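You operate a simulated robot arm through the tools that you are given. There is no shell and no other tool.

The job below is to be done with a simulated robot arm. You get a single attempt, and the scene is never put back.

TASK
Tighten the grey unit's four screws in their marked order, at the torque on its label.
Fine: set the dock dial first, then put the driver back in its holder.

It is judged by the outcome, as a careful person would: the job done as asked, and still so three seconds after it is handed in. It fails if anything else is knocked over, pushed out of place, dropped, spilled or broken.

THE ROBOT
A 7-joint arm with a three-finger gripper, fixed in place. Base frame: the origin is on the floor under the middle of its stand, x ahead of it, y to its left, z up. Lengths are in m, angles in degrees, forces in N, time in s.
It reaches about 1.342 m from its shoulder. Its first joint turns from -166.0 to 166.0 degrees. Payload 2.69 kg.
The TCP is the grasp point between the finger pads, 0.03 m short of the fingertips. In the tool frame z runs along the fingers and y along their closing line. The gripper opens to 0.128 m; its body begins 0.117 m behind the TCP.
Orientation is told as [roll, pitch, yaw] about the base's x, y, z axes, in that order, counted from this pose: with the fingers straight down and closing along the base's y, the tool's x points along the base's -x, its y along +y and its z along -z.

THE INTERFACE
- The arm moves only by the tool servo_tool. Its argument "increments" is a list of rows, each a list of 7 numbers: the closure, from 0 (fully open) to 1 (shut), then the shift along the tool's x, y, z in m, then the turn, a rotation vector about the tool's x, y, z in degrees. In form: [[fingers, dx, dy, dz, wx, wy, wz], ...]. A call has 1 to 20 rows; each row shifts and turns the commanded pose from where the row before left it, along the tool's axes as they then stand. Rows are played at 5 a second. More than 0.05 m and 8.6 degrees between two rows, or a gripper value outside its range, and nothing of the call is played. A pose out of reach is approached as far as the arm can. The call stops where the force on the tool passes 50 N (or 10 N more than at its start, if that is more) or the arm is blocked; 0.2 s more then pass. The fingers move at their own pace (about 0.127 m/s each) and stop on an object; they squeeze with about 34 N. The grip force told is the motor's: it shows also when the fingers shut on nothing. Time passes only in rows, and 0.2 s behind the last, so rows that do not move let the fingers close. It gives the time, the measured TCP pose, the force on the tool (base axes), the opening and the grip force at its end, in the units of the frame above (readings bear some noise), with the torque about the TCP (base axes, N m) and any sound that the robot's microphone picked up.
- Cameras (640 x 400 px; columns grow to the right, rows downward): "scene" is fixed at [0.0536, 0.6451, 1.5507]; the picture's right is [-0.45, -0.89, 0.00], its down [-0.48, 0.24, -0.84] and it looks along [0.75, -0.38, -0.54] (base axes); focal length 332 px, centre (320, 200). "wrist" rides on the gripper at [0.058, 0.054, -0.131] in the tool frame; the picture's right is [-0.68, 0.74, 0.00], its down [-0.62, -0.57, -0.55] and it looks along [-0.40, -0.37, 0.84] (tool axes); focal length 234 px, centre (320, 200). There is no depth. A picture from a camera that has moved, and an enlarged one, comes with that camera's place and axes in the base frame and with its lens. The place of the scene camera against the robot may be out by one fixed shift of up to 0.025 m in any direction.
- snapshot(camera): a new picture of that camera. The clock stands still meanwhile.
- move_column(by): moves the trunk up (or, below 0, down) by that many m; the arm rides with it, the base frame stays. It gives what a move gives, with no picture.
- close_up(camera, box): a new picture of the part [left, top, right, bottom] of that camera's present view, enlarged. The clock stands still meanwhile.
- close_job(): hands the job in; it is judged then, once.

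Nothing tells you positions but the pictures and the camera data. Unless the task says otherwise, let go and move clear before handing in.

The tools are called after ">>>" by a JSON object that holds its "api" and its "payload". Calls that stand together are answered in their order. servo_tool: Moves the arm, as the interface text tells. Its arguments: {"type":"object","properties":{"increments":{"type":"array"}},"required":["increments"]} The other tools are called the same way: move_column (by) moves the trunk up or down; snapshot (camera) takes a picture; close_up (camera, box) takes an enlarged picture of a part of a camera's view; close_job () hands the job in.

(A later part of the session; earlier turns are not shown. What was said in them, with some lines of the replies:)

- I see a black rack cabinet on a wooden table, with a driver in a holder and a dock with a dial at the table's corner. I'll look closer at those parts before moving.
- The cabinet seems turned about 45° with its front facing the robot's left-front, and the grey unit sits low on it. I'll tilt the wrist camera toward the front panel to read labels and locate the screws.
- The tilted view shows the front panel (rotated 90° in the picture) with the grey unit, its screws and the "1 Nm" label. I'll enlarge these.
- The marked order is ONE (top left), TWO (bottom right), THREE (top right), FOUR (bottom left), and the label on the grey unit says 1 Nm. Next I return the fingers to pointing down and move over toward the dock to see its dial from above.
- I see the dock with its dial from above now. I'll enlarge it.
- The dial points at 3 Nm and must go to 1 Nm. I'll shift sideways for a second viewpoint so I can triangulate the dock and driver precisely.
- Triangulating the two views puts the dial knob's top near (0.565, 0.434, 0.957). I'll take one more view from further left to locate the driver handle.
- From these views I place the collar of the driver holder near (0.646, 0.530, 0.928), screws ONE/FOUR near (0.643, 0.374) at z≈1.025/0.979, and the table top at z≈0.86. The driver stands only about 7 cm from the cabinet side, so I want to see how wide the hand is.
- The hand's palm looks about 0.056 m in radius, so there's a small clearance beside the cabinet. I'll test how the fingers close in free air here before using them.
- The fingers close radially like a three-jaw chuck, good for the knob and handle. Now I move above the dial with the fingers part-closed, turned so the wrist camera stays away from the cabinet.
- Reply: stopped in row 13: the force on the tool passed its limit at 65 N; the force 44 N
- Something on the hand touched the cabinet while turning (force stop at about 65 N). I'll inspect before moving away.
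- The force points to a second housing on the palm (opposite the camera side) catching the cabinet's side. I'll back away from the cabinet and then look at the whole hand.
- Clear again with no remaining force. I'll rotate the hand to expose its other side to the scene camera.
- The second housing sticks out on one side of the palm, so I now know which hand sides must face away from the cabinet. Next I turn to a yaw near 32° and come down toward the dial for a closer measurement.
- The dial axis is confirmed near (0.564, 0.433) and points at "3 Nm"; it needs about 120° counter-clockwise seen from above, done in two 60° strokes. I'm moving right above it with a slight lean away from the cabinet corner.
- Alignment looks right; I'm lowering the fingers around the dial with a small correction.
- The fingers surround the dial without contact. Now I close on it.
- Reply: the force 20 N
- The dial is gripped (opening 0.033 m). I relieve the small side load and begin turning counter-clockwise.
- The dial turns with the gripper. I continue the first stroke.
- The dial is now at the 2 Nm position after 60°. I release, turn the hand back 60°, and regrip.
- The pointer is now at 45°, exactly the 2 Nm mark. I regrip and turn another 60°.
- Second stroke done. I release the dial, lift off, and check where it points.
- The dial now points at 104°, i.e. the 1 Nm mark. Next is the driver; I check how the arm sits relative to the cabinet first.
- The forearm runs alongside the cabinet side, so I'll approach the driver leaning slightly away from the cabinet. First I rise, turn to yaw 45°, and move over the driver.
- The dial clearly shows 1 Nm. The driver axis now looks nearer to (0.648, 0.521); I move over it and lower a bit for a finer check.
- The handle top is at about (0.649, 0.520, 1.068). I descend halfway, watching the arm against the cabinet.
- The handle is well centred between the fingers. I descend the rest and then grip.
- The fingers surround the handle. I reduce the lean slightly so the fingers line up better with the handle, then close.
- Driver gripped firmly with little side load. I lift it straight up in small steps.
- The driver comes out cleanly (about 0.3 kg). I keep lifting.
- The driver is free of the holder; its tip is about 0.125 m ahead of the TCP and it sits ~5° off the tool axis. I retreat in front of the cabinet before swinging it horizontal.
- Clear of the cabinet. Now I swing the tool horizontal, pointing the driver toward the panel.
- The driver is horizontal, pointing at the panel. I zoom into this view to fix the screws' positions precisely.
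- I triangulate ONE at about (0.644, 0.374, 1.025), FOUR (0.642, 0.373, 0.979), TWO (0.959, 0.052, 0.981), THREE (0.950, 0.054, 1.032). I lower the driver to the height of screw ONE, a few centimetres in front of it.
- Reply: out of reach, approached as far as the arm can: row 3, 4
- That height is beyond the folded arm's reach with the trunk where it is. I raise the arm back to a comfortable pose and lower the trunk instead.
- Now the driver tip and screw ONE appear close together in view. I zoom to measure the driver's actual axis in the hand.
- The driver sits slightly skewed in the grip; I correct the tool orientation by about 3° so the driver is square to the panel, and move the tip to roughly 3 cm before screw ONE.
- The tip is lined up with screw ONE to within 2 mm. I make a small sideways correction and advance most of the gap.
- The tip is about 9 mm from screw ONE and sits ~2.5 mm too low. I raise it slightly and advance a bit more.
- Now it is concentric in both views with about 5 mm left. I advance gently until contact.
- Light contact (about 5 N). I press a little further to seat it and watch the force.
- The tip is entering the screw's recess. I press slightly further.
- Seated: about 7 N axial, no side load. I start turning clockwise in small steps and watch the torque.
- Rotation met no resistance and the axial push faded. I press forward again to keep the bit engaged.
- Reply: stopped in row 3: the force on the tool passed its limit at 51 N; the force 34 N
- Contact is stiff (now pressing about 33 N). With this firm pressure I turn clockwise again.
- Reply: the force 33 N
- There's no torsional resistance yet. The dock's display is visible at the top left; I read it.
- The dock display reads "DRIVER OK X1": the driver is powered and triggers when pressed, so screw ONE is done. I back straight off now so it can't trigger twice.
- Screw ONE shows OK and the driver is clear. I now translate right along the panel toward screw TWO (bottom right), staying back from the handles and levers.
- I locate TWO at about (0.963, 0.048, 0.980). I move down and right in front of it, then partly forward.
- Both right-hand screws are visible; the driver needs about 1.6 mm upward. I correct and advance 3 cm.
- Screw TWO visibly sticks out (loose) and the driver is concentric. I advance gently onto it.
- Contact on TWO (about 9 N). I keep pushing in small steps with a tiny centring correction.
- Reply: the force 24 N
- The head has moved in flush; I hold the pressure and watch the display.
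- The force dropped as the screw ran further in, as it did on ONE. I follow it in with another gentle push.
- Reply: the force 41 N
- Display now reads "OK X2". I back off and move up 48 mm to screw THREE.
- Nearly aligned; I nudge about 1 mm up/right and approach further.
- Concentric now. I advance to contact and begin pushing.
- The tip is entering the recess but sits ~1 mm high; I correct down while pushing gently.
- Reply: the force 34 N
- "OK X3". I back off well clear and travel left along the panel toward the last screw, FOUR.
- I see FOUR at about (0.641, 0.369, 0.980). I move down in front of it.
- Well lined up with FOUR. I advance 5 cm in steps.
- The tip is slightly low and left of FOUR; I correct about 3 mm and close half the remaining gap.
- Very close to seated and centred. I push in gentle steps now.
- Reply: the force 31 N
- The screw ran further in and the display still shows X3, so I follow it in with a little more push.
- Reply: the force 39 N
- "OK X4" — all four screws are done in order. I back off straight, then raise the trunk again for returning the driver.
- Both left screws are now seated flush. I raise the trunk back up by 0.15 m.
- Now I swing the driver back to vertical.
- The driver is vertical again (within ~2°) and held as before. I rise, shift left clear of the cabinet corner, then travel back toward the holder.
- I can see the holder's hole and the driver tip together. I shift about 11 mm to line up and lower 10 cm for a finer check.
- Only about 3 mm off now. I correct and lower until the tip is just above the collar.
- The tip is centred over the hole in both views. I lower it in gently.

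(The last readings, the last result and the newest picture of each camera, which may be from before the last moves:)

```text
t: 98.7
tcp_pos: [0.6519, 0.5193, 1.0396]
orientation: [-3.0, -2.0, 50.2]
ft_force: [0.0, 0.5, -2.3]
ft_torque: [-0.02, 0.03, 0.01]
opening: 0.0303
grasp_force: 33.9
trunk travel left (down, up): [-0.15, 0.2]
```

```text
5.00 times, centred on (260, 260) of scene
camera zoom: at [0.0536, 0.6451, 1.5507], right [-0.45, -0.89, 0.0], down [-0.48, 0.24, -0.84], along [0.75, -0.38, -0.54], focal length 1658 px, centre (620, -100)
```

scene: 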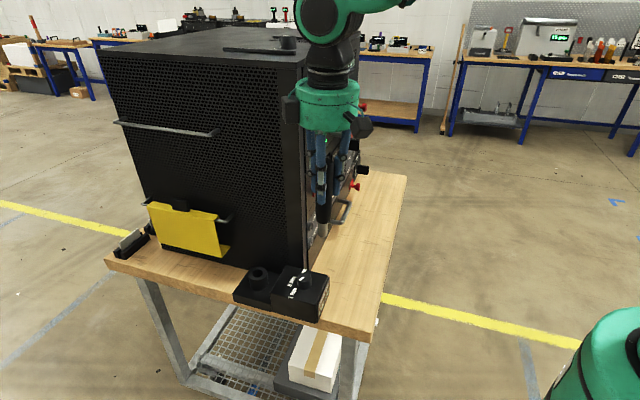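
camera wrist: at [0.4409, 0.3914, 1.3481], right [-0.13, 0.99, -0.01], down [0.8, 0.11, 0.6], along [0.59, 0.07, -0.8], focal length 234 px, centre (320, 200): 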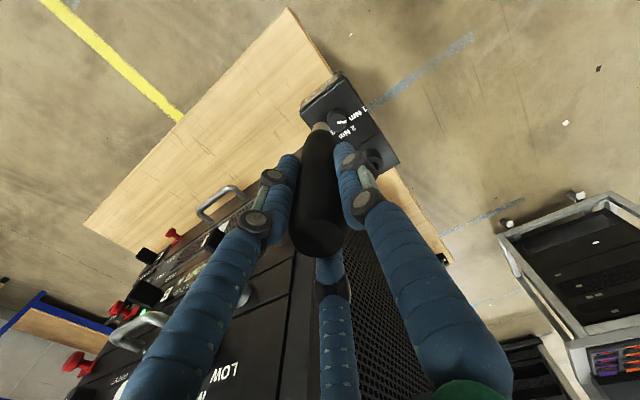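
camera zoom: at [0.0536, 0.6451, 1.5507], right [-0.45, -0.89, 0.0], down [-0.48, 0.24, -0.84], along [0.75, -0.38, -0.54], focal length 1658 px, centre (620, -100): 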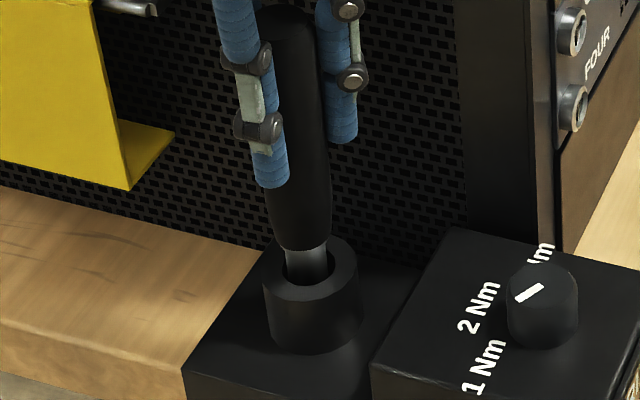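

>>> {"api": "servo_tool", "payload": {"increments": [[1.0, 0.0003, 0.0005, 0.008, 0, 0, 0], [1.0, 0.0003, 0.0004, 0.007, 0, 0, 0], [1.0, 0, 0, 0, 0, 0, 0]]}}

>>> {"api": "close_up", "payload": {"camera": "scene", "box": [230, 220, 290, 300]}}

>>> {"api": "close_up", "payload": {"camera": "wrist", "box": [270, 90, 370, 160]}}

```text
t: 99.5
tcp_pos: [0.6513, 0.5206, 1.0221]
orientation: [-2.9, -1.8, 50.2]
ft_force: [0.2, 0.1, -3.2]
ft_torque: [0.0, 0.01, 0.0]
opening: 0.0307
grasp_force: 34.2
trunk travel left (down, up): [-0.15, 0.2]
```

```text
5.00 times, centred on (260, 260) of scene
camera zoom: at [0.0536, 0.6451, 1.5507], right [-0.45, -0.89, 0.0], down [-0.48, 0.24, -0.84], along [0.75, -0.38, -0.54], focal length 1658 px, centre (620, -100)
```

zoom: 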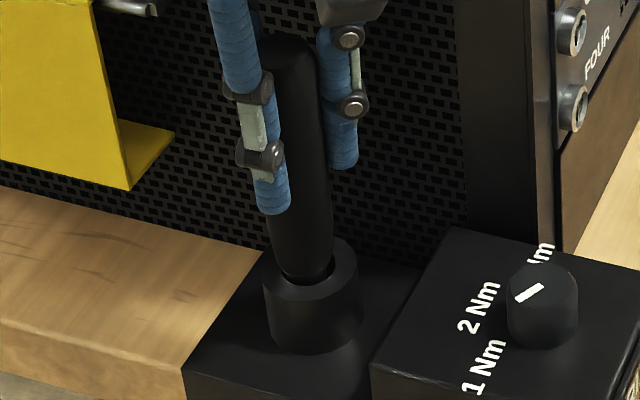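

```text
5.71 times, centred on (320, 125) of wrist
camera zoom: at [0.5662, 0.5112, 1.148], right [-0.13, 0.99, -0.01], down [0.79, 0.11, 0.6], along [0.59, 0.07, -0.8], focal length 1338 px, centre (320, 629)
```

zoom: 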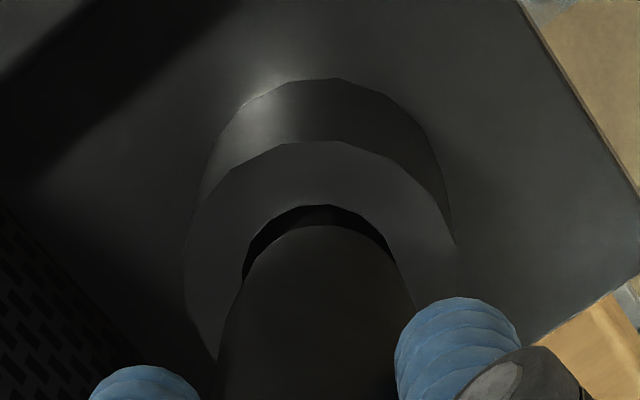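

>>> {"api": "servo_tool", "payload": {"increments": [[1.0, 0.0001, 0.0002, 0.003, 0, 0, 0], [1.0, 0.0001, 0.0002, 0.003, 0, 0, 0], [1.0, 0, 0, 0, 0, 0, 0]]}}

>>> {"api": "close_up", "payload": {"camera": "scene", "box": [230, 220, 290, 300]}}

```text
t: 100.3
tcp_pos: [0.6496, 0.5202, 1.0169]
orientation: [-3.0, -2.0, 50.2]
ft_force: [0.1, -1.0, -1.2]
ft_torque: [-0.15, 0.05, 0.0]
opening: 0.0308
grasp_force: 33.9
trunk travel left (down, up): [-0.15, 0.2]
```

```text
5.00 times, centred on (260, 260) of scene
camera zoom: at [0.0536, 0.6451, 1.5507], right [-0.45, -0.89, 0.0], down [-0.48, 0.24, -0.84], along [0.75, -0.38, -0.54], focal length 1658 px, centre (620, -100)
```

zoom: 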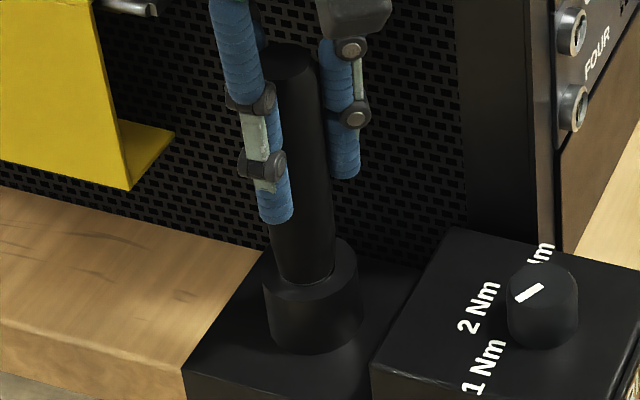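

The driver is back at its original depth and its weight is partly taken by the holder. I lower one more millimetre, then open the fingers.

>>> {"api": "servo_tool", "payload": {"increments": [[1.0, 0, 0.0001, 0.001, 0, 0, 0], [1.0, 0, 0, 0, 0, 0, 0]]}}

>>> {"api": "servo_tool", "payload": {"increments": [[0.7, 0, 0, 0, 0, 0, 0], [0.6, 0, 0, 0, 0, 0, 0], [0.5, 0, 0, 0, 0, 0, 0], [0.4, 0, 0, 0, 0, 0, 0], [0.4, 0, 0, 0, 0, 0, 0]]}}

>>> {"api": "close_up", "payload": {"camera": "scene", "box": [220, 210, 300, 310]}}

>>> {"api": "close_up", "payload": {"camera": "wrist", "box": [200, 90, 440, 290]}}

```text
t: 100.9
tcp_pos: [0.6495, 0.5217, 1.0172]
orientation: [-2.8, -2.1, 50.2]
ft_force: [-0.6, -2.8, 5.3]
ft_torque: [-0.42, 0.2, -0.01]
opening: 0.0309
grasp_force: 33.8
trunk travel left (down, up): [-0.15, 0.2]
```

```text
t: 102.1
tcp_pos: [0.6494, 0.5214, 1.0169]
orientation: [-2.8, -1.9, 50.3]
ft_force: [0.5, 0.0, -0.6]
ft_torque: [-0.02, 0.0, 0.01]
opening: 0.0768
grasp_force: 0.2
trunk travel left (down, up): [-0.15, 0.2]
```

```text
4.00 times, centred on (260, 260) of scene
camera zoom: at [0.0536, 0.6451, 1.5507], right [-0.45, -0.89, 0.0], down [-0.48, 0.24, -0.84], along [0.75, -0.38, -0.54], focal length 1326 px, centre (560, -40)
```

zoom: 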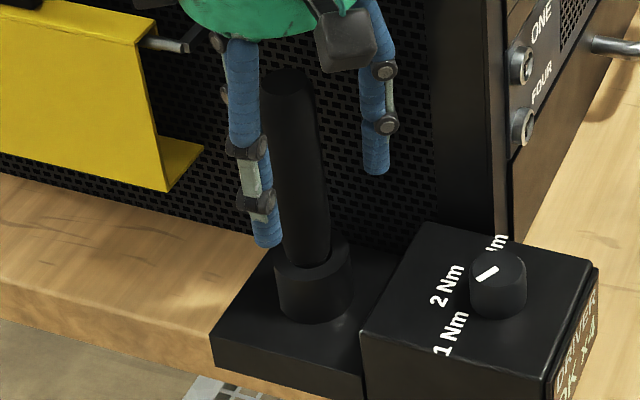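

```text
2.00 times, centred on (320, 190) of wrist
camera zoom: at [0.565, 0.5113, 1.142], right [-0.13, 0.99, -0.01], down [0.79, 0.11, 0.6], along [0.59, 0.07, -0.8], focal length 468 px, centre (320, 220)
```

zoom: 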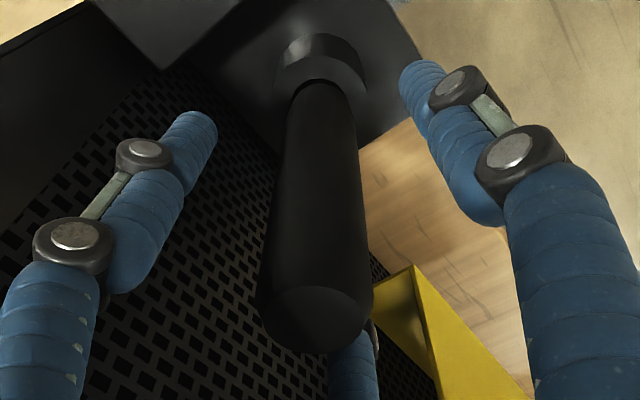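

Released; the driver stands in its holder in the same spot as at the start. I rise straight up, clear of it.

>>> {"api": "servo_tool", "payload": {"increments": [[0.3, -0.0005, -0.0008, -0.015, 0, 0, 0], [0.3, -0.001, -0.0015, -0.03, 0, 0, 0], [0.3, -0.0013, -0.002, -0.04, 0, 0, 0], [0.3, -0.0013, -0.002, -0.04, 0, 0, 0], [0.3, -0.0013, -0.002, -0.04, 0, 0, 0], [0.3, -0.0013, -0.002, -0.04, 0, 0, 0], [0.3, 0, 0, 0, 0, 0, 0]]}}

>>> {"api": "servo_tool", "payload": {"increments": [[0.3, 0.0421, 0.0118, -0.002, 0, 0, 0], [0.3, 0.0422, 0.0038, -0.0016, 0, 0, 0], [0.3, 0.0422, 0.0038, -0.0016, 0, 0, 0], [0.3, 0.0422, 0.0038, -0.0016, 0, 0, 0], [0.3, 0.0422, 0.0038, -0.0016, 0, 0, 0], [0.3, 0.0422, 0.0038, -0.0016, 0, 0, 0], [0.3, 0.0422, 0.0038, -0.0016, 0, 0, 0], [0.3, 0, 0, 0, 0, 0, 0]]}}

>>> {"api": "snapshot", "payload": {"camera": "scene"}}

>>> {"api": "snapshot", "payload": {"camera": "wrist"}}

>>> {"api": "close_up", "payload": {"camera": "scene", "box": [220, 220, 380, 320]}}

>>> {"api": "close_up", "payload": {"camera": "scene", "box": [290, 30, 400, 260]}}

```text
t: 103.7
tcp_pos: [0.6501, 0.5181, 1.2257]
orientation: [-2.9, -2.0, 50.2]
ft_force: [-0.1, -0.3, 0.1]
ft_torque: [0.0, 0.01, -0.01]
opening: 0.0897
grasp_force: 0.0
trunk travel left (down, up): [-0.15, 0.2]
```

```text
t: 105.5
tcp_pos: [0.4326, 0.314, 1.2219]
orientation: [-2.9, -1.9, 50.2]
ft_force: [-1.0, 0.1, 0.2]
ft_torque: [0.05, -0.05, 0.0]
opening: 0.0896
grasp_force: 0.0
trunk travel left (down, up): [-0.15, 0.2]
```

```text
taken
```

scene: 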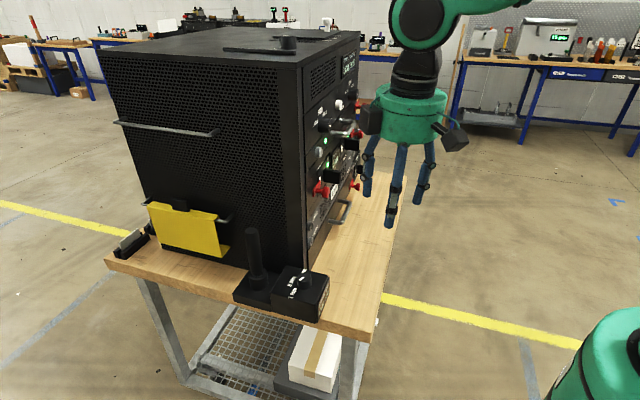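

```text
taken
camera wrist: at [0.3471, 0.3056, 1.3476], right [-0.13, 0.99, -0.01], down [0.79, 0.11, 0.6], along [0.59, 0.07, -0.8], focal length 234 px, centre (320, 200)
```

wrist: 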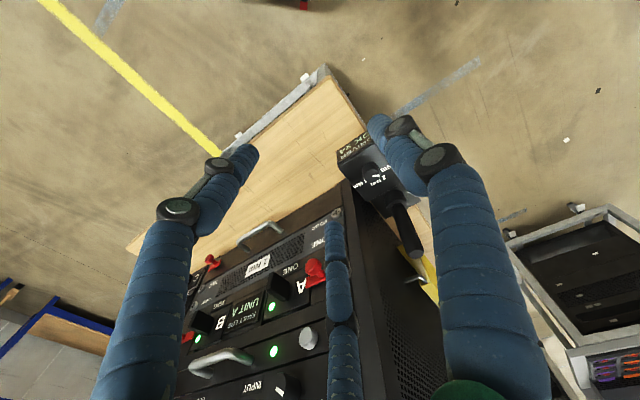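

```text
4.00 times, centred on (300, 270) of scene
camera zoom: at [0.0536, 0.6451, 1.5507], right [-0.45, -0.89, 0.0], down [-0.48, 0.24, -0.84], along [0.75, -0.38, -0.54], focal length 1326 px, centre (400, -80)
```

zoom: 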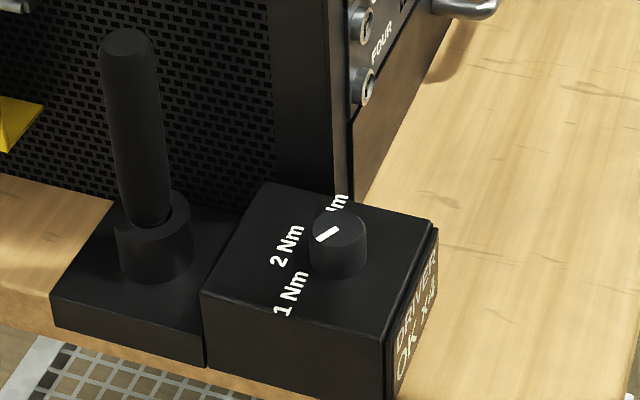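

```text
1.74 times, centred on (345, 145) of scene
camera zoom: at [0.0536, 0.6451, 1.5507], right [-0.45, -0.89, 0.0], down [-0.48, 0.24, -0.84], along [0.75, -0.38, -0.54], focal length 577 px, centre (276, 296)
```

zoom: 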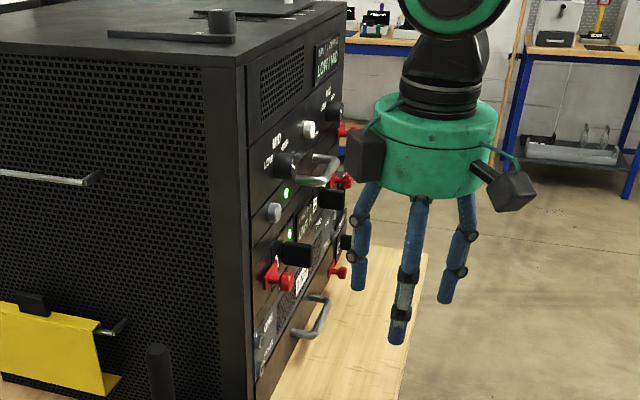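

Everything appears in place: display "OK X4", dial at 1 Nm, driver in its holder. I take a closer look at the driver's seating and the right-hand screws before handing in.

>>> {"api": "close_up", "payload": {"camera": "scene", "box": [230, 222, 290, 302]}}

>>> {"api": "close_up", "payload": {"camera": "wrist", "box": [340, 110, 460, 270]}}

>>> {"api": "close_up", "payload": {"camera": "scene", "box": [300, 130, 380, 260]}}

```text
5.00 times, centred on (260, 262) of scene
camera zoom: at [0.0536, 0.6451, 1.5507], right [-0.45, -0.89, 0.0], down [-0.48, 0.24, -0.84], along [0.75, -0.38, -0.54], focal length 1658 px, centre (620, -110)
```

zoom: 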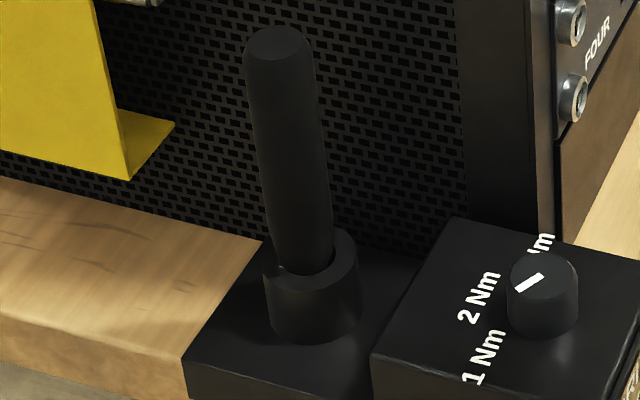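

```text
2.50 times, centred on (400, 190) of wrist
camera zoom: at [0.3471, 0.3056, 1.3476], right [-0.13, 0.99, -0.01], down [0.79, 0.11, 0.6], along [0.59, 0.07, -0.8], focal length 585 px, centre (120, 225)
```

zoom: 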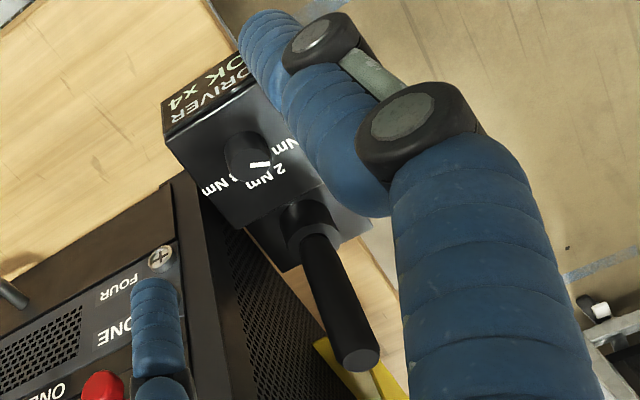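

```text
3.08 times, centred on (340, 195) of scene
camera zoom: at [0.0536, 0.6451, 1.5507], right [-0.45, -0.89, 0.0], down [-0.48, 0.24, -0.84], along [0.75, -0.38, -0.54], focal length 1020 px, centre (258, 215)
```

zoom: 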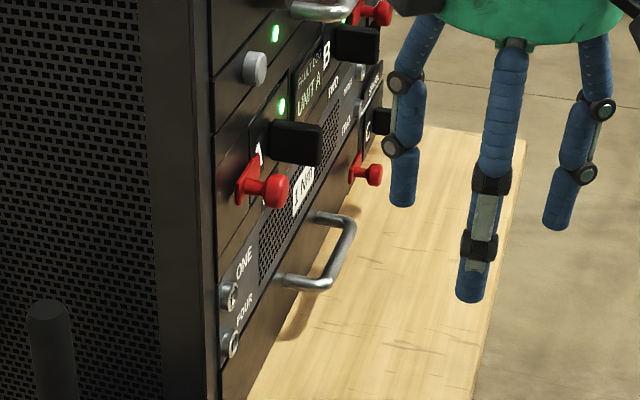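

The driver is seated in its holder, and the dial is on 1 Nm. The display reads "DRIVER OK X4", the two screws I can still see clearly sit flush, and the arm is clear of everything. I'm handing in the job.

>>> {"api": "close_job", "payload": {}}

```text
The job is handed in.
```

I set the dock dial to 1 Nm, the torque on the grey unit's label. I then tightened its four screws in the marked order and put the driver back in its holder. I've handed the job in, but I haven't seen the judgement.

- **Screws:** I drove them in the order ONE (top left), TWO (bottom right), THREE (top right), FOUR (bottom left). After each one the dock display counted up, ending at "DRIVER OK X4".
- **Driver:** it stands in its holder at its original position and depth, leaning by roughly a degree.
- **Early contact:** while I was turning near the dial, a housing on the hand caught the cabinet's side and the move stopped at 65 N. I backed off straight away. The later pictures show no sign that the cabinet or anything else moved.

The arm is clear of the cabinet, dock and driver.
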